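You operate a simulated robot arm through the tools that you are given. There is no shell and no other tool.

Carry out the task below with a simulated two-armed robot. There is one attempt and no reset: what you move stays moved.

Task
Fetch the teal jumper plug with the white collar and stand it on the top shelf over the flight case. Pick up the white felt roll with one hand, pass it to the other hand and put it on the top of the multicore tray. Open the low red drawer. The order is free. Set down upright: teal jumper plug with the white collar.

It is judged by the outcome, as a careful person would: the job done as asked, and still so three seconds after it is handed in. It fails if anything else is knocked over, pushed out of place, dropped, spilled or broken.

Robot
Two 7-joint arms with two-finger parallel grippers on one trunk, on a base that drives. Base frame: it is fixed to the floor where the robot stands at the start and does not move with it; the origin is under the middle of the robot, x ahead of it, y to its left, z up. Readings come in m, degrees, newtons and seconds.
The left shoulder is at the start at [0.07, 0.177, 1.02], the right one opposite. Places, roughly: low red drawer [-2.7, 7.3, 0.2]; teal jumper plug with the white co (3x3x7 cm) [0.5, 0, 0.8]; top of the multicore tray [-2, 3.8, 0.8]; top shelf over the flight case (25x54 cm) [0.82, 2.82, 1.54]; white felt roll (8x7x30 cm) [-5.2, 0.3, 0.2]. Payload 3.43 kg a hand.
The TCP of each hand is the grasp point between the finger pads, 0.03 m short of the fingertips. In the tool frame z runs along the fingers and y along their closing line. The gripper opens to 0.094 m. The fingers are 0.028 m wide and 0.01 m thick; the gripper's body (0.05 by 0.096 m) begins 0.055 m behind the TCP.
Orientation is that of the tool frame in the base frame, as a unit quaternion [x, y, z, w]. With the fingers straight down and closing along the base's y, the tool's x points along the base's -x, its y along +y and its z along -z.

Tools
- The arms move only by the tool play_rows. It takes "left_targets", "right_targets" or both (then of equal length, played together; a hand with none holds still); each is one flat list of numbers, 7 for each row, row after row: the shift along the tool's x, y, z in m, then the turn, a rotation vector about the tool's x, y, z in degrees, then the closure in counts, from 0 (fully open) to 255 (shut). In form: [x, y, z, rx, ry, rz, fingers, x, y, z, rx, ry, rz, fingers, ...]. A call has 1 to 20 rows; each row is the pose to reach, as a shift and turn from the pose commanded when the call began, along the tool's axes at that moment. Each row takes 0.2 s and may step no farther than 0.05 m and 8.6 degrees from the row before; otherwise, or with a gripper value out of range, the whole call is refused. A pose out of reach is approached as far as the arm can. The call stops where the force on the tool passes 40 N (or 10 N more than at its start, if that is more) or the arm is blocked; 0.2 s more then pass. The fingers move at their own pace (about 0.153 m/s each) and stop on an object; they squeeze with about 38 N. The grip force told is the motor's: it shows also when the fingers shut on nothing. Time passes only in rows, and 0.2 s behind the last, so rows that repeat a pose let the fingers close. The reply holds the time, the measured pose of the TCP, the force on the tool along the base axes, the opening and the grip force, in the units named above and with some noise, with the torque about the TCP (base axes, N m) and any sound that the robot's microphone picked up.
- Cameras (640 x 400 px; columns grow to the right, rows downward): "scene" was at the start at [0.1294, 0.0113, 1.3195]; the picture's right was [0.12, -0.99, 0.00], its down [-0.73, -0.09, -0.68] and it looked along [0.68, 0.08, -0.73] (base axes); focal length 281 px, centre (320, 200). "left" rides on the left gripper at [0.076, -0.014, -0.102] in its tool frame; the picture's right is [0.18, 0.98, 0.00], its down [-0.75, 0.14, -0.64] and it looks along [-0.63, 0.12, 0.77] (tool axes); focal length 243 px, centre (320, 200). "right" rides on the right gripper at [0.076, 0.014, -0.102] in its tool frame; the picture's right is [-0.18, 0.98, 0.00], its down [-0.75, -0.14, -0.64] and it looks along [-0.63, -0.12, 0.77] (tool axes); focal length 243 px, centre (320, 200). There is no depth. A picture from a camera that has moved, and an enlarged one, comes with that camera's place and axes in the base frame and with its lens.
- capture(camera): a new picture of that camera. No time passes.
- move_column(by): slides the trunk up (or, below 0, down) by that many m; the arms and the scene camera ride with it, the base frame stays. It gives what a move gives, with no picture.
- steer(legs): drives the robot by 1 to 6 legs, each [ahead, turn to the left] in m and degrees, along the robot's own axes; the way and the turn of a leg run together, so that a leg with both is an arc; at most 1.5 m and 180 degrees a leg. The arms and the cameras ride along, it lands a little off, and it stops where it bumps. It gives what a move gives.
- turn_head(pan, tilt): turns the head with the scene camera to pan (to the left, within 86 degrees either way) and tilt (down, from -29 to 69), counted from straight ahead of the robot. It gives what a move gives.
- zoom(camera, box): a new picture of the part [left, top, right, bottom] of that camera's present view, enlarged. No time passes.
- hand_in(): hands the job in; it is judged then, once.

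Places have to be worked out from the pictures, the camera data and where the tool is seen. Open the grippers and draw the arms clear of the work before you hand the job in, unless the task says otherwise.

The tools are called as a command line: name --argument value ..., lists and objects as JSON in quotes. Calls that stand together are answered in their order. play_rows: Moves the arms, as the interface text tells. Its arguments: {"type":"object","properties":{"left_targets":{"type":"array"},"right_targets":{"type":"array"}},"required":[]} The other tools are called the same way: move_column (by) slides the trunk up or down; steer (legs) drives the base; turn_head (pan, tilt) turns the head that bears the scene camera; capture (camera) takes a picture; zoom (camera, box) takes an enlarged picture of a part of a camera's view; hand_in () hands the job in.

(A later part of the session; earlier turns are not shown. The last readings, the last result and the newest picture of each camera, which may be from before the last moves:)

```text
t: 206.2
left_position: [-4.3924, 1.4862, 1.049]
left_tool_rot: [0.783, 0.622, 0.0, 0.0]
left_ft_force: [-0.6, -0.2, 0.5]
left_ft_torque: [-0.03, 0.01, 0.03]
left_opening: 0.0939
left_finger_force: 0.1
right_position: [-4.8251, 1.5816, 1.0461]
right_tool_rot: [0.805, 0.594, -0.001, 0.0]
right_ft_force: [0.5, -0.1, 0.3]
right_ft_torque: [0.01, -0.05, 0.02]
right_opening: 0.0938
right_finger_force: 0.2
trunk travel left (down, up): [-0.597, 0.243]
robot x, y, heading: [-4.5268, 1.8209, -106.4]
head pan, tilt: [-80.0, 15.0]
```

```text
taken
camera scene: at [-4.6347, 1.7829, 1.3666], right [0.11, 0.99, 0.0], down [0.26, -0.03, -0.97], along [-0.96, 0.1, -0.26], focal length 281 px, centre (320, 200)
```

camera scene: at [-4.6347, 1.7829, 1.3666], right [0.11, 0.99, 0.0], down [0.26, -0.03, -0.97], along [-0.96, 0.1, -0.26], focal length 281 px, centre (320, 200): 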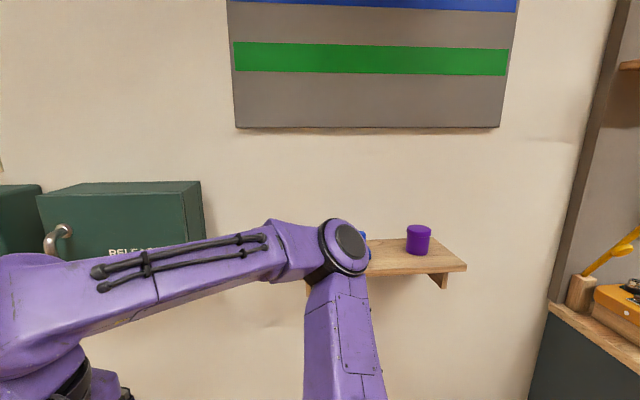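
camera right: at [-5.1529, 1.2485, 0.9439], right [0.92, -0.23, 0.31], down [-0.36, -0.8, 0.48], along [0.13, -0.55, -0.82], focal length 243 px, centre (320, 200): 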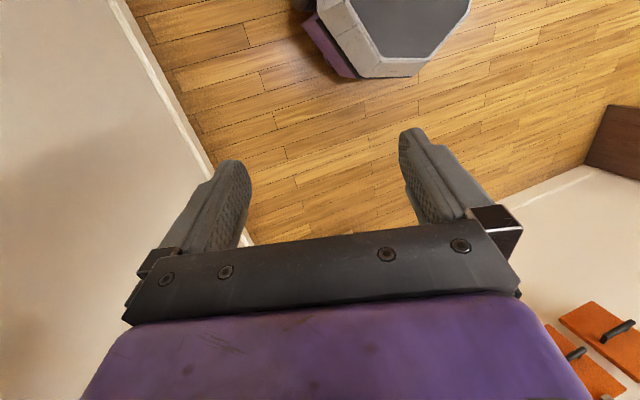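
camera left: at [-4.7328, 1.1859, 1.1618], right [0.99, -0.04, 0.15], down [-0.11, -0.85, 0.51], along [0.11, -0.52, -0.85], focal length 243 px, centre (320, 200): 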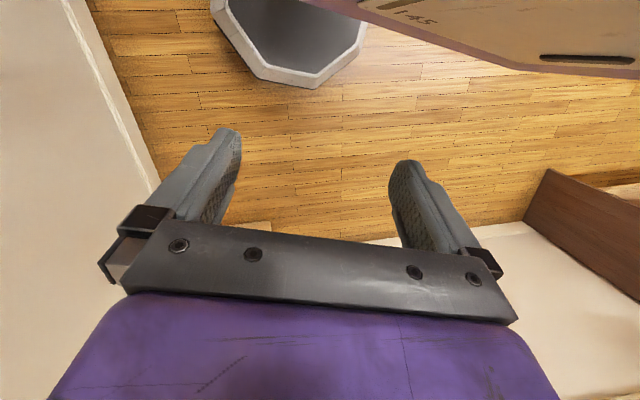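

The elbow is about 15 cm in front of the little shelf, so lowering straight down is safe. I lower the trunk in two strokes.

move_column --by -0.3

capture --camera "scene"

move_column --by -0.25

```text
t: 209.2
left_position: [-4.393, 1.4868, 0.7492]
left_tool_rot: [0.783, 0.621, 0.001, 0.0]
left_ft_force: [0.5, 0.4, 0.9]
left_ft_torque: [-0.01, -0.01, -0.02]
left_opening: 0.0938
left_finger_force: 0.0
right_position: [-4.8244, 1.5834, 0.746]
right_tool_rot: [0.805, 0.593, -0.001, 0.0]
right_ft_force: [0.5, 0.3, -0.4]
right_ft_torque: [-0.01, -0.02, 0.01]
right_opening: 0.0938
right_finger_force: 0.0
trunk travel left (down, up): [-0.297, 0.543]
robot x, y, heading: [-4.5285, 1.8221, -105.8]
head pan, tilt: [-80.0, 15.0]
```

```text
taken
camera scene: at [-4.6346, 1.783, 1.0667], right [0.11, 0.99, 0.0], down [0.26, -0.03, -0.97], along [-0.96, 0.1, -0.26], focal length 281 px, centre (320, 200)
```

scene: 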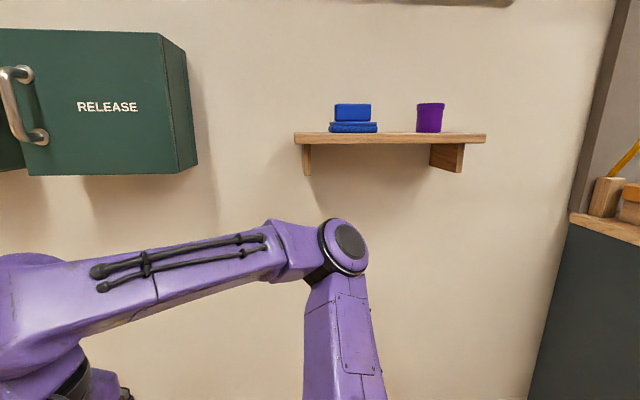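

```text
t: 211.8
left_position: [-4.3923, 1.4856, 0.4995]
left_tool_rot: [0.783, 0.622, 0.0, 0.0]
left_ft_force: [0.7, 0.8, -0.9]
left_ft_torque: [0.02, -0.02, 0.0]
left_opening: 0.094
left_finger_force: 0.1
right_position: [-4.8241, 1.5833, 0.4969]
right_tool_rot: [0.805, 0.594, -0.001, -0.001]
right_ft_force: [-0.5, 0.3, 0.2]
right_ft_torque: [-0.02, 0.0, 0.01]
right_opening: 0.0942
right_finger_force: 0.0
trunk travel left (down, up): [-0.047, 0.793]
robot x, y, heading: [-4.5286, 1.8209, -106.5]
head pan, tilt: [-80.0, 15.0]
```

Shelf items are untouched. I now drive toward the corner at low height: a slight left turn, 0.9 m ahead, then a right turn to face the roll.

steer --legs '[[0, 6], [0.9, 0]]'

turn_head --pan -25 --tilt 30

capture --camera "scene"

turn_head --pan -80 --tilt 10

capture --camera "scene"

```text
t: 217.0
left_position: [-4.5284, 0.6143, 0.4981]
left_tool_rot: [0.754, 0.657, 0.0, 0.001]
left_ft_force: [-0.8, 0.2, -0.2]
left_ft_torque: [-0.01, 0.0, -0.02]
left_opening: 0.0939
left_finger_force: 0.0
right_position: [-4.9663, 0.671, 0.4953]
right_tool_rot: [0.776, 0.63, -0.001, 0.0]
right_ft_force: [-0.6, -0.1, 0.9]
right_ft_torque: [0.0, 0.01, 0.0]
right_opening: 0.0939
right_finger_force: 0.0
trunk travel left (down, up): [-0.047, 0.793]
robot x, y, heading: [-4.6969, 0.9352, -100.6]
head pan, tilt: [-80.0, 15.0]
```

```text
t: 218.3
left_position: [-4.5277, 0.6141, 0.4982]
left_tool_rot: [0.754, 0.657, 0.0, 0.001]
left_ft_force: [-0.4, -0.1, 0.1]
left_ft_torque: [-0.02, 0.0, 0.01]
left_opening: 0.0942
left_finger_force: 0.1
right_position: [-4.966, 0.6705, 0.4947]
right_tool_rot: [0.776, 0.63, -0.001, 0.0]
right_ft_force: [0.5, 0.4, 0.2]
right_ft_torque: [0.03, -0.02, 0.02]
right_opening: 0.094
right_finger_force: 0.1
trunk travel left (down, up): [-0.047, 0.793]
robot x, y, heading: [-4.6908, 0.9372, -100.9]
head pan, tilt: [-25.0, 30.0]
```

```text
taken
camera scene: at [-4.7558, 0.8127, 0.7925], right [-0.81, 0.59, 0.0], down [0.29, 0.41, -0.87], along [-0.51, -0.7, -0.5], focal length 281 px, centre (320, 200)
```

scene: 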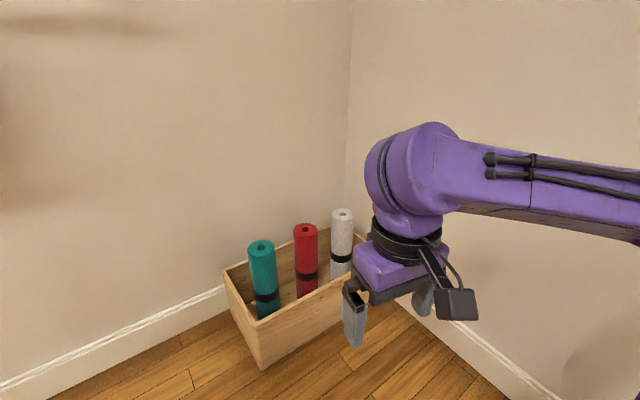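

```text
t: 219.5
left_position: [-4.5284, 0.6134, 0.4995]
left_tool_rot: [0.754, 0.657, 0.0, 0.0]
left_ft_force: [0.3, -0.5, -0.4]
left_ft_torque: [0.02, 0.01, 0.0]
left_opening: 0.094
left_finger_force: 0.1
right_position: [-4.9666, 0.671, 0.4957]
right_tool_rot: [0.777, 0.63, -0.001, 0.0]
right_ft_force: [-0.3, 0.0, 0.2]
right_ft_torque: [-0.01, 0.04, -0.02]
right_opening: 0.094
right_finger_force: 0.1
trunk travel left (down, up): [-0.047, 0.793]
robot x, y, heading: [-4.6936, 0.9346, -100.8]
head pan, tilt: [-80.0, 10.0]
```

```text
taken
camera scene: at [-4.7958, 0.8873, 0.8248], right [0.01, 1.0, 0.0], down [0.17, 0.0, -0.98], along [-0.98, 0.01, -0.17], focal length 281 px, centre (320, 200)
```

scene: 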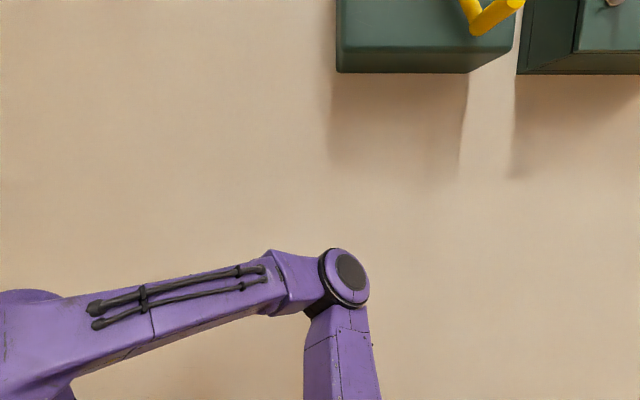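

The elbow passes below the wall boxes. The white roll is at about [-5.21, 0.30], top z≈0.355. I'll pick with the left hand (open side); first I raise the right hand out of the way, turn right ~19° and drive 0.25 m closer.

play_rows --right_targets '[0, 0, -0.04, 0, 0, 0, 0, 0, 0, -0.08, 0, 0, 0, 0, 0, 0, -0.12, 0, 0, 0, 0, 0, 0, -0.16, 0, 0, 0, 0, 0, 0, -0.2, 0, 0, 0, 0, 0, 0, -0.24, 0, 0, 0, 0, 0, 0, -0.28, 0, 0, 0, 0]'

capture --camera "scene"

steer --legs '[[0, -19.5]]'

turn_head --pan -80 --tilt 10

capture --camera "scene"

```text
t: 221.1
left_position: [-4.527, 0.6148, 0.4985]
left_tool_rot: [0.753, 0.658, 0.0, 0.0]
left_ft_force: [0.5, -0.3, 0.5]
left_ft_torque: [0.01, -0.02, 0.0]
left_opening: 0.0938
left_finger_force: 0.1
right_position: [-4.9426, 0.6395, 0.7066]
right_tool_rot: [0.776, 0.63, 0.0, 0.0]
right_ft_force: [-0.4, -0.5, 0.1]
right_ft_torque: [-0.04, -0.06, -0.04]
right_opening: 0.0941
right_finger_force: 0.0
right hand out of reach, approached as far as the arm can: row 5, 6, 7
trunk travel left (down, up): [-0.047, 0.793]
robot x, y, heading: [-4.6926, 0.9335, -100.7]
head pan, tilt: [-80.0, 10.0]
```

```text
taken
camera scene: at [-4.7959, 0.8874, 0.8248], right [0.01, 1.0, 0.0], down [0.17, 0.0, -0.98], along [-0.98, 0.01, -0.17], focal length 281 px, centre (320, 200)
```

scene: 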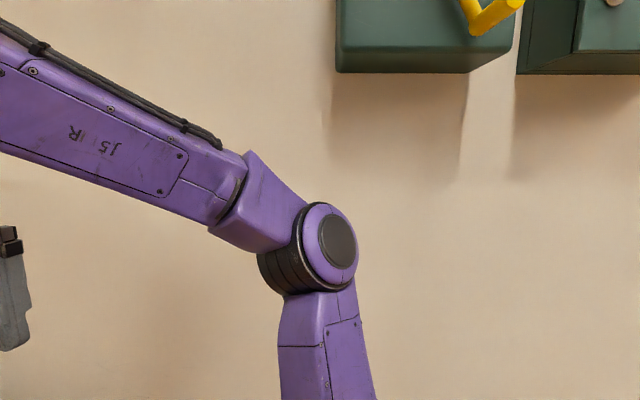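

```text
t: 222.6
left_position: [-4.6472, 0.5762, 0.4985]
left_tool_rot: [0.857, 0.516, 0.001, -0.001]
left_ft_force: [-0.7, 0.6, 0.5]
left_ft_torque: [0.04, 0.0, 0.02]
left_opening: 0.0942
left_finger_force: 0.1
right_position: [-5.0275, 0.7438, 0.7062]
right_tool_rot: [0.874, 0.485, 0.0, 0.0]
right_ft_force: [0.4, 0.5, 0.3]
right_ft_torque: [0.01, 0.03, 0.02]
right_opening: 0.094
right_finger_force: 0.0
trunk travel left (down, up): [-0.047, 0.793]
robot x, y, heading: [-4.6964, 0.9341, -120.9]
head pan, tilt: [-80.0, 10.0]
```

```text
t: 223.2
left_position: [-4.6483, 0.5767, 0.4997]
left_tool_rot: [0.857, 0.516, 0.0, 0.0]
left_ft_force: [0.0, -0.1, -0.1]
left_ft_torque: [-0.01, 0.03, -0.02]
left_opening: 0.0938
left_finger_force: 0.1
right_position: [-5.0277, 0.7431, 0.7063]
right_tool_rot: [0.874, 0.485, -0.001, 0.0]
right_ft_force: [0.3, 1.9, -0.7]
right_ft_torque: [0.04, -0.01, 0.03]
right_opening: 0.0939
right_finger_force: 0.1
trunk travel left (down, up): [-0.047, 0.793]
robot x, y, heading: [-4.6953, 0.9338, -121.1]
head pan, tilt: [-80.0, 10.0]
```

```text
taken
camera scene: at [-4.806, 0.9254, 0.8248], right [0.36, 0.93, 0.0], down [0.16, -0.06, -0.98], along [-0.92, 0.35, -0.17], focal length 281 px, centre (320, 200)
```

scene: 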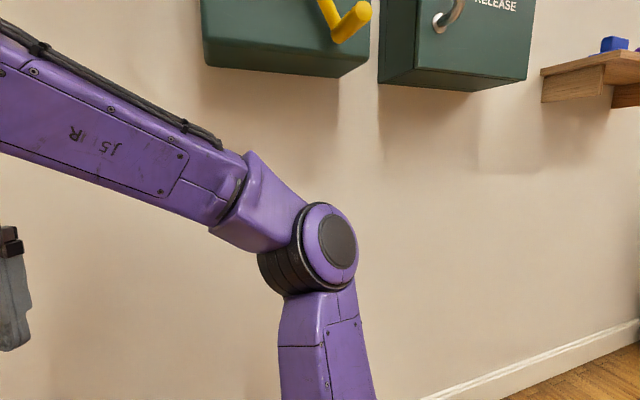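

Clear. I drive 0.25 m closer and look at the rolls with the head and the left wrist camera.

steer --legs '[[0.25, 0]]'

turn_head --pan -10 --tilt 40

capture --camera "scene"

capture --camera "left"

```text
t: 225.0
left_position: [-4.7718, 0.3644, 0.499]
left_tool_rot: [0.856, 0.518, -0.001, 0.0]
left_ft_force: [0.4, 0.3, -0.4]
left_ft_torque: [0.03, 0.01, -0.01]
left_opening: 0.0942
left_finger_force: 0.1
right_position: [-5.1522, 0.5282, 0.7057]
right_tool_rot: [0.873, 0.488, -0.001, 0.001]
right_ft_force: [-0.2, 0.4, 0.1]
right_ft_torque: [-0.03, -0.02, 0.01]
right_opening: 0.094
right_finger_force: 0.1
trunk travel left (down, up): [-0.047, 0.793]
robot x, y, heading: [-4.8189, 0.7239, -120.6]
head pan, tilt: [-80.0, 10.0]
```

```text
t: 226.4
left_position: [-4.772, 0.3654, 0.499]
left_tool_rot: [0.855, 0.518, 0.001, 0.0]
left_ft_force: [0.3, -0.4, -0.1]
left_ft_torque: [0.0, 0.05, 0.01]
left_opening: 0.0939
left_finger_force: 0.0
right_position: [-5.1533, 0.529, 0.7053]
right_tool_rot: [0.873, 0.487, -0.001, 0.0]
right_ft_force: [0.1, -0.1, -0.4]
right_ft_torque: [-0.02, 0.01, -0.04]
right_opening: 0.0942
right_finger_force: 0.0
trunk travel left (down, up): [-0.047, 0.793]
robot x, y, heading: [-4.82, 0.7205, -120.8]
head pan, tilt: [-10.0, 40.0]
```

```text
taken
camera scene: at [-4.9005, 0.6158, 0.7771], right [-0.76, 0.65, 0.0], down [0.42, 0.49, -0.77], along [-0.5, -0.58, -0.64], focal length 281 px, centre (320, 200)
```

scene: 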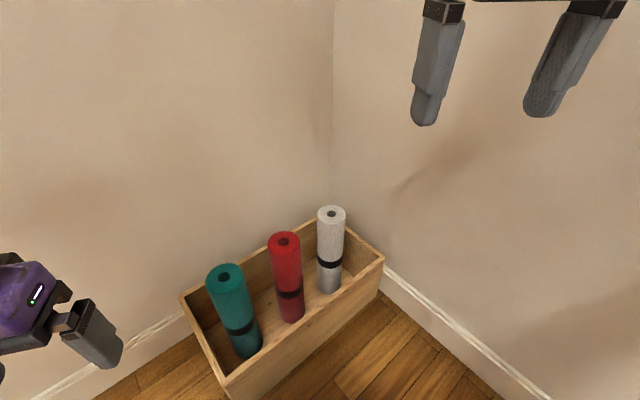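

```text
taken
camera left: at [-4.7503, 0.4397, 0.6018], right [0.96, -0.29, 0.0], down [-0.23, -0.73, 0.64], along [-0.19, -0.61, -0.77], focal length 243 px, centre (320, 200)
```

left: 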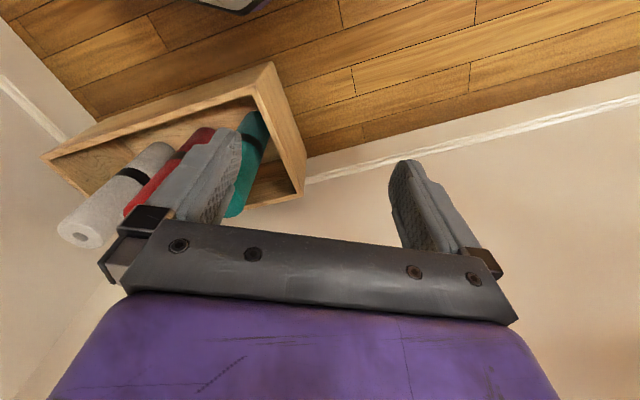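

The white roll's axis is at about [-5.243, 0.258], top z≈0.32, diameter ≈7 cm; red is 13 cm beside it. I tilt the left hand 45° in place first.

play_rows --left_targets '[0, 0, 0, 0, -7.5, 0, 0, 0, 0, 0, 0, -15, 0, 0, 0, 0, 0, 0, -22.5, 0, 0, 0, 0, 0, 0, -30, 0, 0, 0, 0, 0, 0, -37.5, 0, 0, 0, 0, 0, 0, -45, 0, 0]'

capture --camera "scene"

```text
t: 227.8
left_position: [-4.7946, 0.3425, 0.558]
left_tool_rot: [0.79, 0.478, -0.328, 0.199]
left_ft_force: [-0.4, -0.7, -0.4]
left_ft_torque: [0.01, -0.01, -0.01]
left_opening: 0.0942
left_finger_force: 0.0
left hand out of reach, approached as far as the arm can: row 4, 5, 6
right_position: [-5.1518, 0.53, 0.7058]
right_tool_rot: [0.874, 0.487, -0.001, 0.002]
right_ft_force: [0.0, -0.3, -0.4]
right_ft_torque: [-0.01, -0.01, 0.0]
right_opening: 0.094
right_finger_force: 0.2
trunk travel left (down, up): [-0.047, 0.793]
robot x, y, heading: [-4.824, 0.7213, -120.4]
head pan, tilt: [-10.0, 40.0]
```

```text
taken
camera scene: at [-4.9004, 0.6157, 0.7771], right [-0.76, 0.65, 0.0], down [0.42, 0.49, -0.77], along [-0.5, -0.58, -0.64], focal length 281 px, centre (320, 200)
```

scene: 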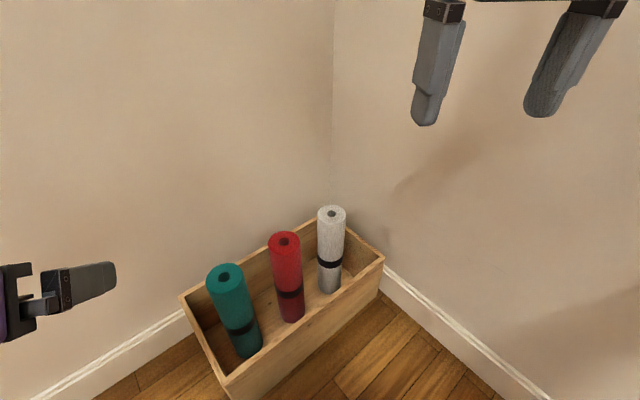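

Tilted. Now I bring the left hand across, above and in front of the rolls, to a point 20 cm back along the approach line of the white roll.

play_rows --left_targets '[0.0011, -0.0358, 0.0211, 0, 0, 0, 0, 0.0021, -0.0716, 0.0422, 0, 0, 0, 0, 0.0032, -0.1075, 0.0633, 0, 0, 0, 0, 0.0043, -0.1433, 0.0844, 0, 0, 0, 0, 0.0054, -0.1791, 0.1055, 0, 0, 0, 0, 0.0064, -0.2149, 0.1265, 0, 0, 0, 0, 0.0075, -0.2507, 0.1476, 0, 0, 0, 0, 0.0086, -0.2866, 0.1687, 0, 0, 0, 0, 0.0096, -0.3224, 0.1898, 0, 0, 0, 0, 0.0107, -0.3582, 0.2109, 0, 0, 0, 0, 0.0107, -0.3582, 0.2109, 0, 0, 0, 0]'

capture --camera "scene"

capture --camera "left"

capture --camera "right"

```text
t: 230.4
left_position: [-5.1792, 0.3703, 0.44]
left_tool_rot: [0.774, 0.499, -0.349, 0.175]
left_ft_force: [1.0, -0.6, 0.1]
left_ft_torque: [0.01, -0.02, -0.03]
left_opening: 0.094
left_finger_force: 0.1
right_position: [-5.1526, 0.5295, 0.7066]
right_tool_rot: [0.873, 0.487, -0.002, 0.001]
right_ft_force: [0.6, 0.4, 0.3]
right_ft_torque: [-0.02, -0.02, 0.0]
right_opening: 0.0941
right_finger_force: 0.1
trunk travel left (down, up): [-0.047, 0.793]
robot x, y, heading: [-4.819, 0.7238, -120.3]
head pan, tilt: [-10.0, 40.0]
stopped in row 11 (left hand): the arm was blocked; the commanded pose is now the measured one
```

```text
taken
camera scene: at [-4.9004, 0.6158, 0.7771], right [-0.76, 0.65, 0.0], down [0.42, 0.49, -0.77], along [-0.5, -0.58, -0.64], focal length 281 px, centre (320, 200)
```

scene: 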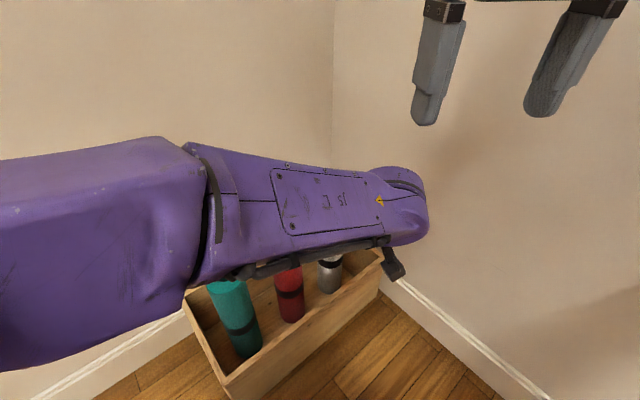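

```text
taken
camera left: at [-5.1352, 0.4898, 0.4577], right [0.93, -0.31, -0.21], down [0.16, -0.15, 0.97], along [-0.34, -0.94, -0.09], focal length 243 px, centre (320, 200)
```

left: 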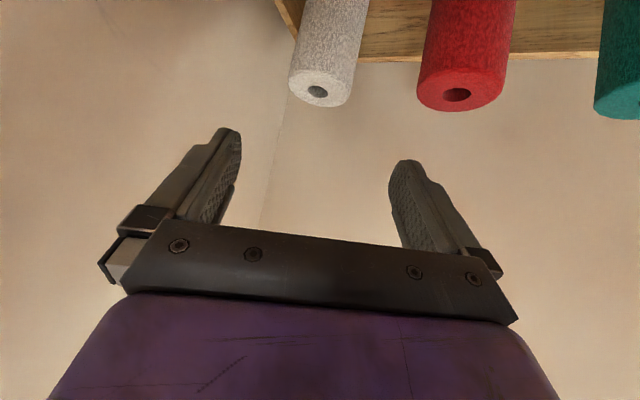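

```text
taken
camera right: at [-5.1014, 0.5877, 0.8085], right [0.74, -0.67, 0.0], down [-0.51, -0.57, 0.64], along [-0.43, -0.48, -0.76], focal length 243 px, centre (320, 200)
```

right: 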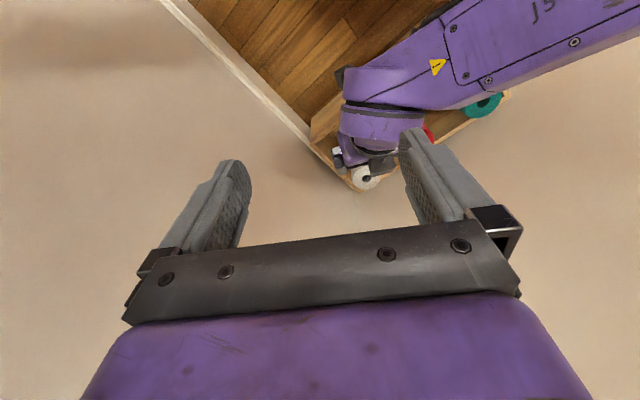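

The left arm stopped: its forearm, passing low, probably met the top of the neighbouring rolls. I lift the hand straight up 8 cm and check that nothing moved.

play_rows --left_targets '[-0.0143, -0.0016, -0.0139, 0, 0, 0, 0, -0.0286, -0.0031, -0.0279, 0, 0, 0, 0, -0.0429, -0.0047, -0.0418, 0, 0, 0, 0, -0.0572, -0.0062, -0.0557, 0, 0, 0, 0]'

capture --camera "left"

capture --camera "scene"

```text
t: 231.4
left_position: [-5.1743, 0.3633, 0.514]
left_tool_rot: [0.772, 0.505, -0.345, 0.171]
left_ft_force: [0.4, -0.7, 0.6]
left_ft_torque: [-0.04, 0.01, 0.0]
left_opening: 0.0943
left_finger_force: 0.1
right_position: [-5.1585, 0.5308, 0.7095]
right_tool_rot: [0.875, 0.484, -0.008, 0.005]
right_ft_force: [-24.7, 18.7, 8.9]
right_ft_torque: [0.29, 0.4, -0.17]
right_opening: 0.0766
right_finger_force: 0.0
trunk travel left (down, up): [-0.047, 0.793]
robot x, y, heading: [-4.8229, 0.7198, -120.7]
head pan, tilt: [-10.0, 40.0]
stopped in row 4 (right hand): the force on the tool passed its limit at 51 N (the readings are from after the stop); the commanded pose is now the measured one
```

```text
taken
camera left: at [-5.1324, 0.4842, 0.5339], right [0.93, -0.3, -0.21], down [0.17, -0.17, 0.97], along [-0.33, -0.94, -0.1], focal length 243 px, centre (320, 200)
```

left: 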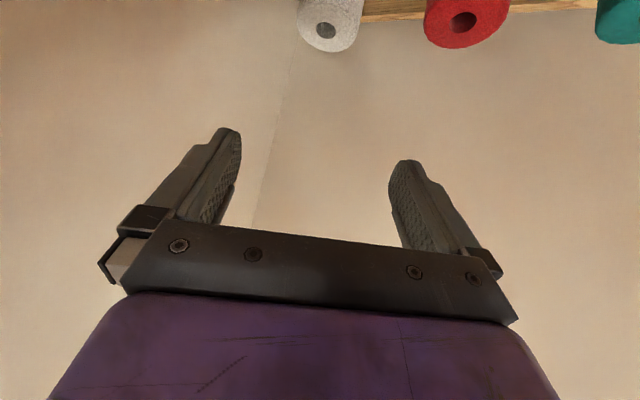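

```text
taken
camera scene: at [-4.9005, 0.6158, 0.7771], right [-0.76, 0.65, 0.0], down [0.42, 0.49, -0.77], along [-0.5, -0.58, -0.64], focal length 281 px, centre (320, 200)
```

scene: 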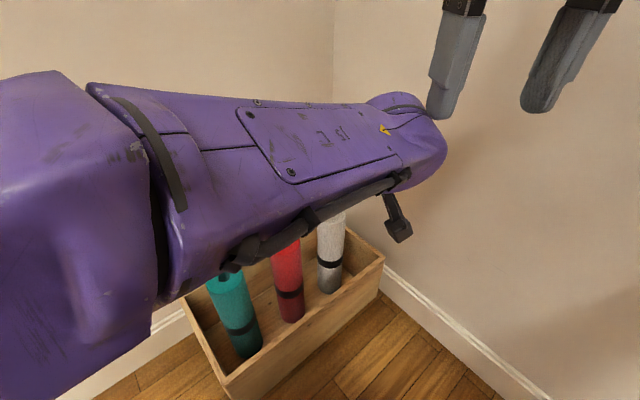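

The left wrist touched a finger of the right hand above it; the rolls are all still upright. I lower the left hand 3 cm, then move the right hand back out of the way.

play_rows --left_targets '[0.0107, 0.0012, 0.0105, 0, 0, 0, 0, 0.0214, 0.0023, 0.0209, 0, 0, 0, 0]'

play_rows --right_targets '[0.03, 0, 0, 0, 0, 0, 0, 0.06, -0.02, 0, 0, 0, 0, 0, 0.09, -0.04, 0, 0, 0, 0, 0, 0.12, -0.06, 0, 0, 0, 0, 0]'

capture --camera "scene"

```text
t: 232.0
left_position: [-5.1726, 0.3631, 0.4953]
left_tool_rot: [0.767, 0.512, -0.351, 0.16]
left_ft_force: [-0.4, 0.5, -0.6]
left_ft_torque: [0.0, -0.01, 0.03]
left_opening: 0.094
left_finger_force: 0.0
right_position: [-5.1552, 0.5306, 0.7093]
right_tool_rot: [0.874, 0.486, -0.004, 0.004]
right_ft_force: [-0.4, 0.7, -0.3]
right_ft_torque: [0.02, 0.0, 0.03]
right_opening: 0.0938
right_finger_force: 0.0
trunk travel left (down, up): [-0.047, 0.793]
robot x, y, heading: [-4.8216, 0.724, -120.5]
head pan, tilt: [-10.0, 40.0]
```

```text
t: 233.0
left_position: [-5.1733, 0.3641, 0.496]
left_tool_rot: [0.767, 0.511, -0.352, 0.161]
left_ft_force: [0.2, 0.4, 1.0]
left_ft_torque: [0.0, 0.01, -0.03]
left_opening: 0.0941
left_finger_force: 0.1
right_position: [-5.109, 0.6196, 0.6621]
right_tool_rot: [0.874, 0.486, -0.005, 0.004]
right_ft_force: [-0.3, 0.2, -0.2]
right_ft_torque: [0.02, 0.02, 0.02]
right_opening: 0.0939
right_finger_force: 0.0
right hand out of reach, approached as far as the arm can: row 1, 2, 3, 4
trunk travel left (down, up): [-0.047, 0.793]
robot x, y, heading: [-4.82, 0.7207, -120.7]
head pan, tilt: [-10.0, 40.0]
```

```text
taken
camera scene: at [-4.9005, 0.6158, 0.7771], right [-0.76, 0.65, 0.0], down [0.42, 0.49, -0.77], along [-0.5, -0.58, -0.64], focal length 281 px, centre (320, 200)
```

scene: 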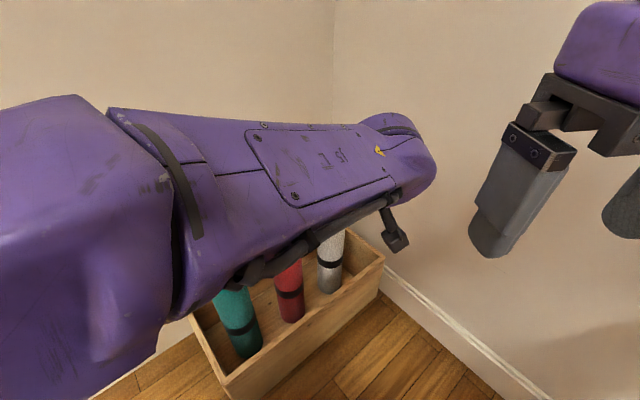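

The left arm's crossing reach is awkward, while the roll lies almost straight ahead of the right shoulder. I take the left hand back to its own side and will use the right hand from a slightly changed stance.

play_rows --left_targets '[0.0073, 0.0329, -0.0205, 0, 0, 0, 0, 0.0145, 0.0657, -0.041, 0, 0, 0, 0, 0.0218, 0.0986, -0.0615, 0, 0, 0, 0, 0.0291, 0.1314, -0.082, 0, 0, 0, 0, 0.0363, 0.1643, -0.1025, 0, 0, 0, 0, 0.0436, 0.1971, -0.123, 0, 0, 0, 0, 0.0509, 0.23, -0.1435, 0, 0, 0, 0, 0.0581, 0.2628, -0.164, 0, 0, 0, 0, 0.0654, 0.2957, -0.1845, 0, 0, 0, 0]'

capture --camera "scene"

```text
t: 235.0
left_position: [-4.8337, 0.3916, 0.5545]
left_tool_rot: [0.773, 0.504, -0.344, 0.172]
left_ft_force: [0.2, 0.3, 0.3]
left_ft_torque: [-0.01, 0.0, 0.0]
left_opening: 0.0942
left_finger_force: 0.0
left hand out of reach, approached as far as the arm can: row 9
right_position: [-5.1087, 0.6183, 0.6609]
right_tool_rot: [0.874, 0.486, -0.005, 0.005]
right_ft_force: [-0.3, 0.7, -0.3]
right_ft_torque: [0.0, -0.03, 0.0]
right_opening: 0.0938
right_finger_force: 0.1
trunk travel left (down, up): [-0.047, 0.793]
robot x, y, heading: [-4.8179, 0.7226, -120.2]
head pan, tilt: [-10.0, 40.0]
```

```text
taken
camera scene: at [-4.9004, 0.6157, 0.7771], right [-0.76, 0.65, 0.0], down [0.42, 0.49, -0.77], along [-0.5, -0.58, -0.64], focal length 281 px, centre (320, 200)
```

scene: 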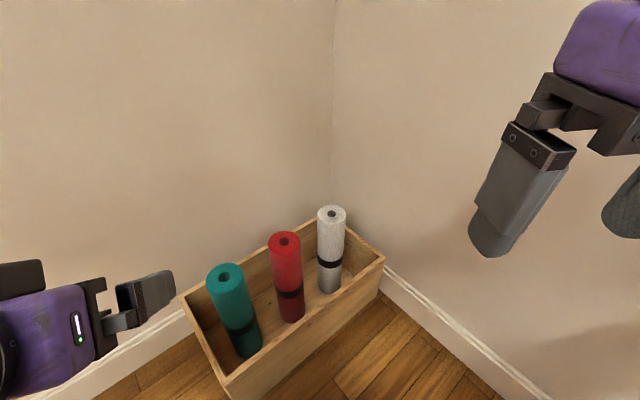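

Rolls unchanged. I back off 10 cm and turn 8° right so that the roll is within straight reach of the right arm.

steer --legs '[[-0.1, 0], [0, -8]]'

turn_head --pan 0 --tilt 40

capture --camera "scene"

```text
t: 236.8
left_position: [-4.8297, 0.485, 0.5539]
left_tool_rot: [0.807, 0.448, -0.355, 0.148]
left_ft_force: [0.0, 0.1, 1.1]
left_ft_torque: [0.02, -0.03, 0.01]
left_opening: 0.0938
left_finger_force: 0.1
right_position: [-5.0685, 0.7485, 0.6605]
right_tool_rot: [0.906, 0.422, -0.006, 0.004]
right_ft_force: [-0.5, 0.3, 0.7]
right_ft_torque: [0.0, -0.01, 0.02]
right_opening: 0.0941
right_finger_force: 0.1
trunk travel left (down, up): [-0.047, 0.793]
robot x, y, heading: [-4.7704, 0.8073, -128.9]
head pan, tilt: [-10.0, 40.0]
```

```text
t: 237.5
left_position: [-4.8283, 0.4859, 0.5539]
left_tool_rot: [0.807, 0.449, -0.355, 0.148]
left_ft_force: [-0.3, -0.5, 0.3]
left_ft_torque: [0.01, 0.0, -0.01]
left_opening: 0.094
left_finger_force: 0.0
right_position: [-5.0691, 0.7484, 0.6606]
right_tool_rot: [0.907, 0.422, -0.005, 0.004]
right_ft_force: [0.7, -0.3, -0.4]
right_ft_torque: [-0.01, 0.0, -0.02]
right_opening: 0.0941
right_finger_force: 0.0
trunk travel left (down, up): [-0.047, 0.793]
robot x, y, heading: [-4.7663, 0.8089, -129.0]
head pan, tilt: [0.0, 40.0]
```

```text
taken
camera scene: at [-4.8521, 0.7057, 0.7771], right [-0.78, 0.63, 0.0], down [0.4, 0.5, -0.77], along [-0.48, -0.6, -0.64], focal length 281 px, centre (320, 200)
```

scene: 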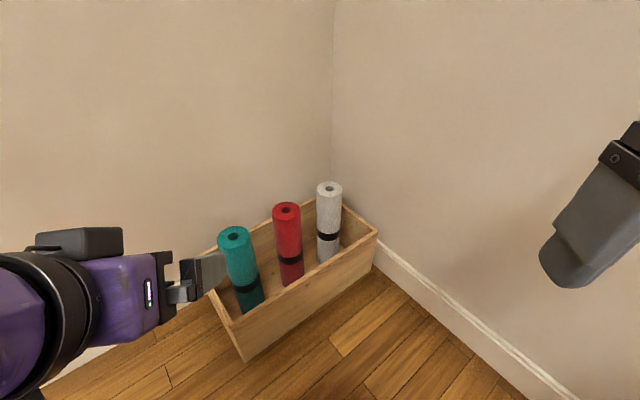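

Geometry confirmed: roll at [-5.245, 0.258]. I turn and advance the right hand, then tilt it, to a point 25 cm back along its approach line.

play_rows --right_targets '[-0.0368, 0.0145, 0.015, 0, 0, -4, 0, -0.0735, 0.029, 0.03, 0, 0, -8, 0, -0.11, 0.0435, 0.045, 0, 0, -12, 0, -0.147, 0.058, 0.06, 0, 0, -15, 0]'

capture --camera "scene"

```text
t: 238.5
left_position: [-4.829, 0.4847, 0.5544]
left_tool_rot: [0.806, 0.449, -0.356, 0.148]
left_ft_force: [-0.8, 0.0, 0.0]
left_ft_torque: [0.0, -0.02, 0.01]
left_opening: 0.0939
left_finger_force: 0.0
right_position: [-5.1172, 0.5976, 0.6035]
right_tool_rot: [0.844, 0.537, -0.007, 0.004]
right_ft_force: [-0.3, 0.7, 0.4]
right_ft_torque: [-0.02, -0.02, 0.01]
right_opening: 0.0942
right_finger_force: 0.1
trunk travel left (down, up): [-0.047, 0.793]
robot x, y, heading: [-4.7688, 0.8101, -128.9]
head pan, tilt: [0.0, 40.0]
```

```text
taken
camera scene: at [-4.852, 0.7058, 0.7771], right [-0.78, 0.63, 0.0], down [0.4, 0.5, -0.77], along [-0.48, -0.6, -0.64], focal length 281 px, centre (320, 200)
```

scene: 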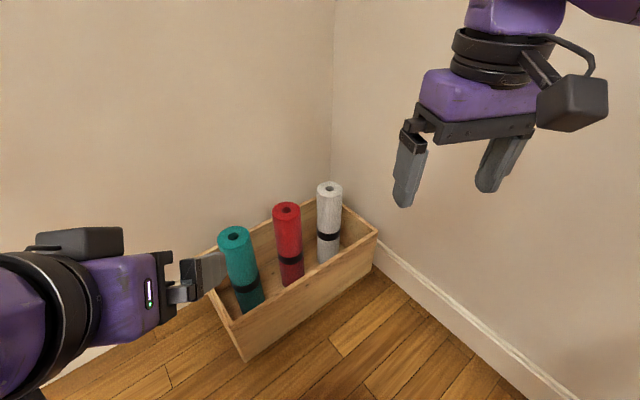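

The right hand tracked exactly. Now I tilt it 45° and bring it to the pre-grasp point in front of the white roll.

play_rows --right_targets '[-0.0308, 0.005, 0.0272, 0, -7.5, 0, 0, -0.0617, 0.01, 0.0543, 0, -15, 0, 0, -0.0925, 0.015, 0.0815, 0, -22.5, 0, 0, -0.1233, 0.02, 0.1087, 0, -30, 0, 0, -0.1542, 0.025, 0.1358, 0, -37.5, 0, 0, -0.185, 0.03, 0.163, 0, -45, 0, 0, -0.185, 0.03, 0.163, 0, -45, 0, 0]'

capture --camera "scene"

capture --camera "right"

```text
t: 240.1
left_position: [-4.8293, 0.4849, 0.5536]
left_tool_rot: [0.807, 0.448, -0.355, 0.148]
left_ft_force: [-0.9, 0.8, -0.1]
left_ft_torque: [0.01, -0.01, 0.0]
left_opening: 0.0941
left_finger_force: 0.1
right_position: [-5.171, 0.4174, 0.4423]
right_tool_rot: [0.777, 0.495, -0.329, 0.208]
right_ft_force: [-0.3, 0.3, -0.7]
right_ft_torque: [0.02, 0.01, -0.02]
right_opening: 0.094
right_finger_force: 0.0
trunk travel left (down, up): [-0.047, 0.793]
robot x, y, heading: [-4.7668, 0.8102, -128.8]
head pan, tilt: [0.0, 40.0]
```

```text
taken
camera scene: at [-4.852, 0.7056, 0.7771], right [-0.78, 0.63, 0.0], down [0.4, 0.5, -0.77], along [-0.48, -0.6, -0.64], focal length 281 px, centre (320, 200)
```

scene: 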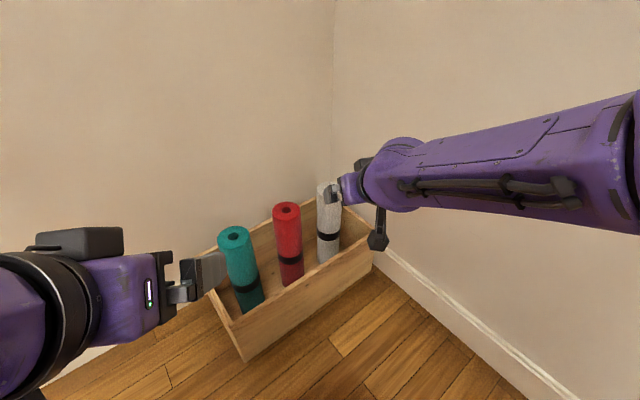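

```text
taken
camera right: at [-5.1053, 0.5268, 0.4595], right [0.84, -0.53, 0.13], down [-0.15, 0.0, 0.99], along [-0.53, -0.85, -0.08], focal length 243 px, centre (320, 200)
```

right: 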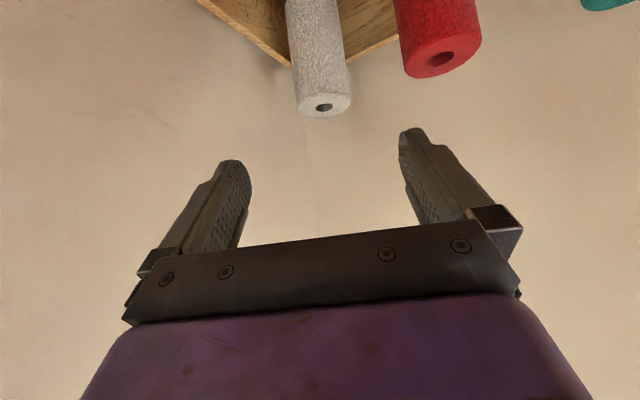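

The wrist camera puts the roll axis at [-5.245, 0.262]: my line is right on. I advance 16 cm along the approach and check.

play_rows --right_targets '[0.003, -0.0003, 0.04, 0, 0, 0, 0, 0.006, -0.0006, 0.08, 0, 0, 0, 0, 0.008, -0.0009, 0.12, 0, 0, 0, 0, 0.01, -0.0009, 0.16, 0, 0, 0, 0, 0.01, -0.0009, 0.16, 0, 0, 0, 0]'

capture --camera "right"

capture --camera "scene"

```text
t: 241.3
left_position: [-4.8282, 0.485, 0.5529]
left_tool_rot: [0.807, 0.449, -0.355, 0.148]
left_ft_force: [-0.3, -0.8, 0.7]
left_ft_torque: [0.04, -0.01, 0.0]
left_opening: 0.0941
left_finger_force: 0.2
right_position: [-5.2165, 0.3191, 0.3228]
right_tool_rot: [0.777, 0.494, -0.329, 0.208]
right_ft_force: [0.8, 0.1, -1.2]
right_ft_torque: [-0.01, -0.04, -0.02]
right_opening: 0.094
right_finger_force: 0.0
trunk travel left (down, up): [-0.047, 0.793]
robot x, y, heading: [-4.7706, 0.8111, -128.8]
head pan, tilt: [0.0, 40.0]
```

```text
taken
camera right: at [-5.1517, 0.428, 0.3395], right [0.84, -0.53, 0.13], down [-0.15, 0.0, 0.99], along [-0.53, -0.85, -0.08], focal length 243 px, centre (320, 200)
```

right: 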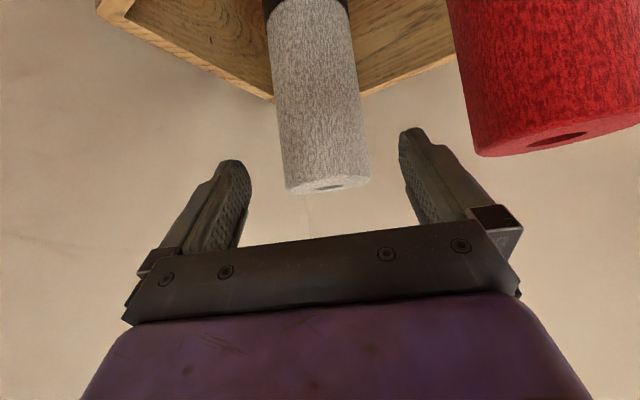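

```text
taken
camera scene: at [-4.852, 0.7056, 0.7771], right [-0.78, 0.63, 0.0], down [0.4, 0.5, -0.77], along [-0.48, -0.6, -0.64], focal length 281 px, centre (320, 200)
```

scene: 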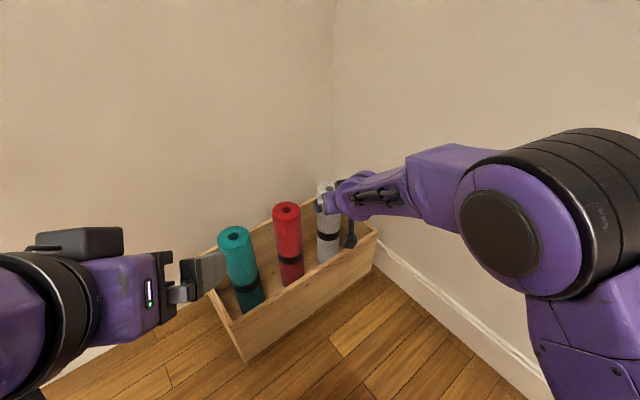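

Centred between the fingers. I advance the remaining 9 cm.

play_rows --right_targets '[0.001, -0.0004, 0.025, 0, 0, 0, 0, 0.002, -0.0007, 0.05, 0, 0, 0, 0, 0.003, -0.001, 0.075, 0, 0, 0, 0, 0.0041, -0.0014, 0.0931, 0, 0, 0, 0, 0.0041, -0.0014, 0.0931, 0, 0, 0, 0]'

capture --camera "right"

capture --camera "scene"

```text
t: 242.5
left_position: [-4.8281, 0.4855, 0.5538]
left_tool_rot: [0.806, 0.448, -0.356, 0.148]
left_ft_force: [0.4, 0.4, -0.3]
left_ft_torque: [0.01, 0.04, 0.0]
left_opening: 0.0941
left_finger_force: 0.0
right_position: [-5.2459, 0.2626, 0.2601]
right_tool_rot: [0.777, 0.494, -0.33, 0.209]
right_ft_force: [0.6, 1.9, 9.3]
right_ft_torque: [0.07, -0.03, 0.01]
right_opening: 0.0937
right_finger_force: 0.1
trunk travel left (down, up): [-0.047, 0.793]
robot x, y, heading: [-4.7693, 0.8081, -128.8]
head pan, tilt: [0.0, 40.0]
```

```text
taken
camera right: at [-5.1808, 0.3712, 0.2753], right [0.84, -0.53, 0.13], down [-0.15, 0.0, 0.99], along [-0.53, -0.85, -0.08], focal length 243 px, centre (320, 200)
```

right: 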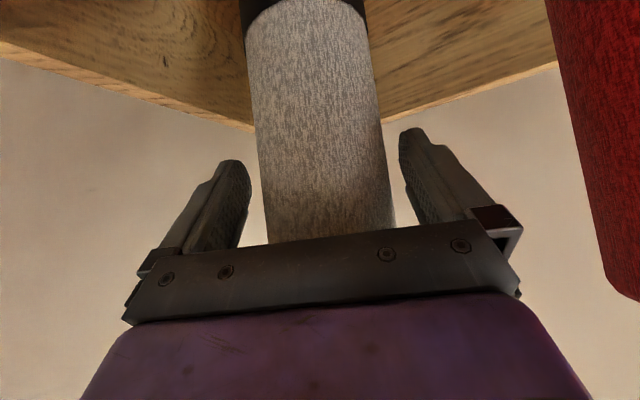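

```text
taken
camera scene: at [-4.8513, 0.7064, 0.7774], right [-0.78, 0.63, 0.0], down [0.4, 0.5, -0.77], along [-0.48, -0.6, -0.64], focal length 281 px, centre (320, 200)
```

scene: 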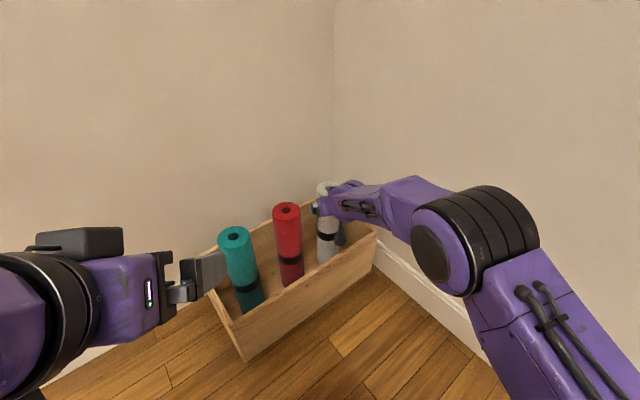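

A light 9 N contact: the palm touches the roll's top edge. I raise the hand 2.2 cm along the roll and then close.

play_rows --right_targets '[-0.008, 0, -0.0077, 0, 0, 0, 0, -0.0158, 0, -0.0153, 0, 0, 0, 0, -0.0158, 0, -0.0153, 0, 0, 0, 0]'

capture --camera "right"

```text
t: 243.3
left_position: [-4.8292, 0.4851, 0.5545]
left_tool_rot: [0.807, 0.448, -0.355, 0.147]
left_ft_force: [-0.1, 0.4, 1.0]
left_ft_torque: [0.0, -0.01, 0.01]
left_opening: 0.0941
left_finger_force: 0.1
right_position: [-5.2453, 0.2597, 0.2789]
right_tool_rot: [0.777, 0.495, -0.329, 0.208]
right_ft_force: [0.2, 0.6, -0.2]
right_ft_torque: [0.0, -0.02, 0.03]
right_opening: 0.094
right_finger_force: 0.1
trunk travel left (down, up): [-0.047, 0.793]
robot x, y, heading: [-4.7666, 0.8067, -128.9]
head pan, tilt: [0.0, 40.0]
```

```text
taken
camera right: at [-5.1798, 0.3695, 0.2957], right [0.84, -0.53, 0.13], down [-0.15, 0.0, 0.99], along [-0.53, -0.85, -0.08], focal length 243 px, centre (320, 200)
```

right: 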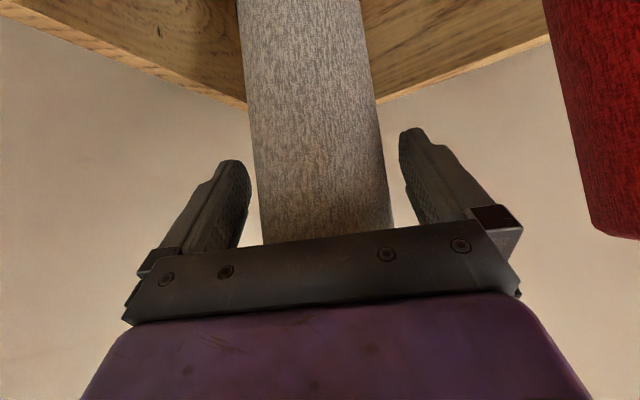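

Contact is gone. I close the right fingers on the roll.

play_rows --right_targets '[0, 0, 0, 0, 0, 0, 80, 0, 0, 0, 0, 0, 0, 160, 0, 0, 0, 0, 0, 0, 255, 0, 0, 0, 0, 0, 0, 255, 0, 0, 0, 0, 0, 0, 255]'

capture --camera "right"

capture --camera "scene"

```text
t: 244.5
left_position: [-4.8288, 0.4856, 0.5538]
left_tool_rot: [0.807, 0.448, -0.355, 0.148]
left_ft_force: [-0.9, -0.4, 0.4]
left_ft_torque: [0.0, 0.01, 0.03]
left_opening: 0.094
left_finger_force: 0.0
right_position: [-5.2445, 0.2599, 0.2801]
right_tool_rot: [0.777, 0.495, -0.329, 0.209]
right_ft_force: [0.1, 1.0, 0.5]
right_ft_torque: [-0.1, -0.16, -0.02]
right_opening: 0.0735
right_finger_force: 37.9
trunk travel left (down, up): [-0.047, 0.793]
robot x, y, heading: [-4.7676, 0.8098, -128.6]
head pan, tilt: [0.0, 40.0]
```

```text
taken
camera right: at [-5.1799, 0.3696, 0.2957], right [0.84, -0.53, 0.13], down [-0.15, 0.0, 0.99], along [-0.53, -0.85, -0.08], focal length 243 px, centre (320, 200)
```

right: 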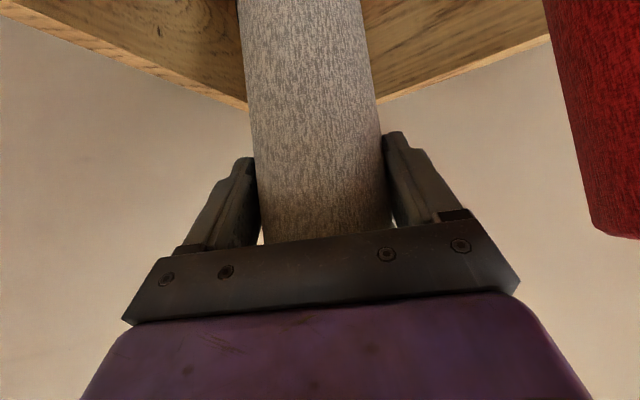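

```text
taken
camera scene: at [-4.852, 0.7056, 0.7771], right [-0.78, 0.63, 0.0], down [0.4, 0.5, -0.77], along [-0.48, -0.6, -0.64], focal length 281 px, centre (320, 200)
```

scene: 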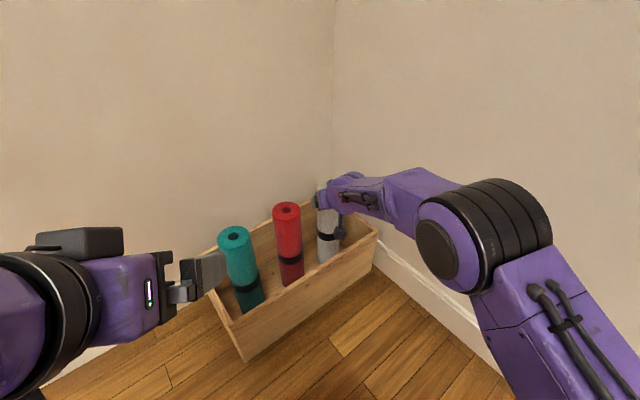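

Gripped (opening 73.5 mm, 38 N). I lift straight up with the trunk, 22 cm, so the roll clears the box rim.

move_column --by 0.22

capture --camera "right"

capture --camera "scene"

```text
t: 246.9
left_position: [-4.8302, 0.4841, 0.772]
left_tool_rot: [0.807, 0.449, -0.354, 0.147]
left_ft_force: [0.5, -0.1, -0.1]
left_ft_torque: [0.0, 0.0, 0.0]
left_opening: 0.0937
left_finger_force: 0.1
right_position: [-5.2454, 0.2592, 0.4981]
right_tool_rot: [0.777, 0.495, -0.329, 0.209]
right_ft_force: [-0.8, -0.4, -3.7]
right_ft_torque: [0.03, -0.01, -0.02]
right_opening: 0.0734
right_finger_force: 38.0
trunk travel left (down, up): [-0.267, 0.573]
robot x, y, heading: [-4.7661, 0.8093, -128.8]
head pan, tilt: [0.0, 40.0]
```

```text
taken
camera right: at [-5.1801, 0.3694, 0.5151], right [0.84, -0.53, 0.13], down [-0.15, 0.0, 0.99], along [-0.53, -0.85, -0.08], focal length 243 px, centre (320, 200)
```

right: 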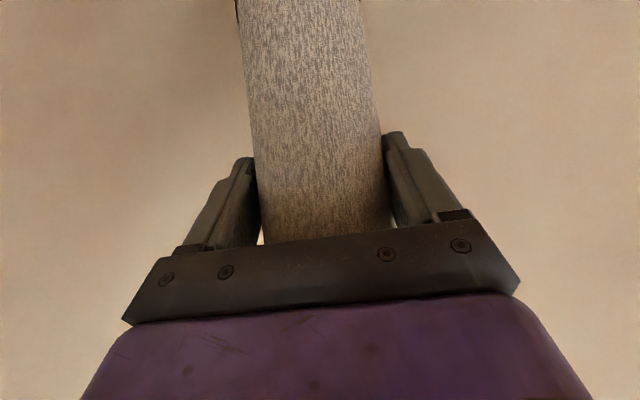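

```text
taken
camera scene: at [-4.8523, 0.7051, 0.9969], right [-0.78, 0.63, 0.0], down [0.4, 0.5, -0.77], along [-0.48, -0.6, -0.64], focal length 281 px, centre (320, 200)
```

scene: 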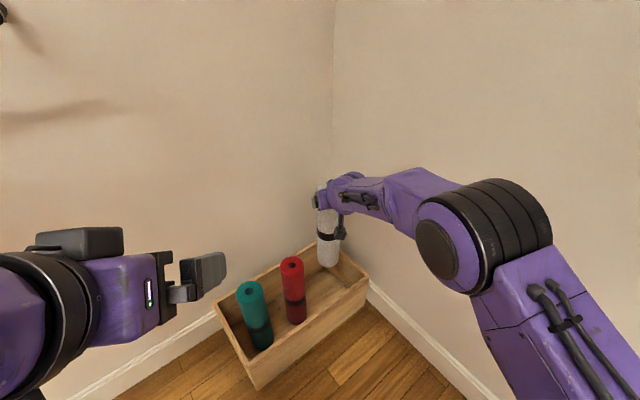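

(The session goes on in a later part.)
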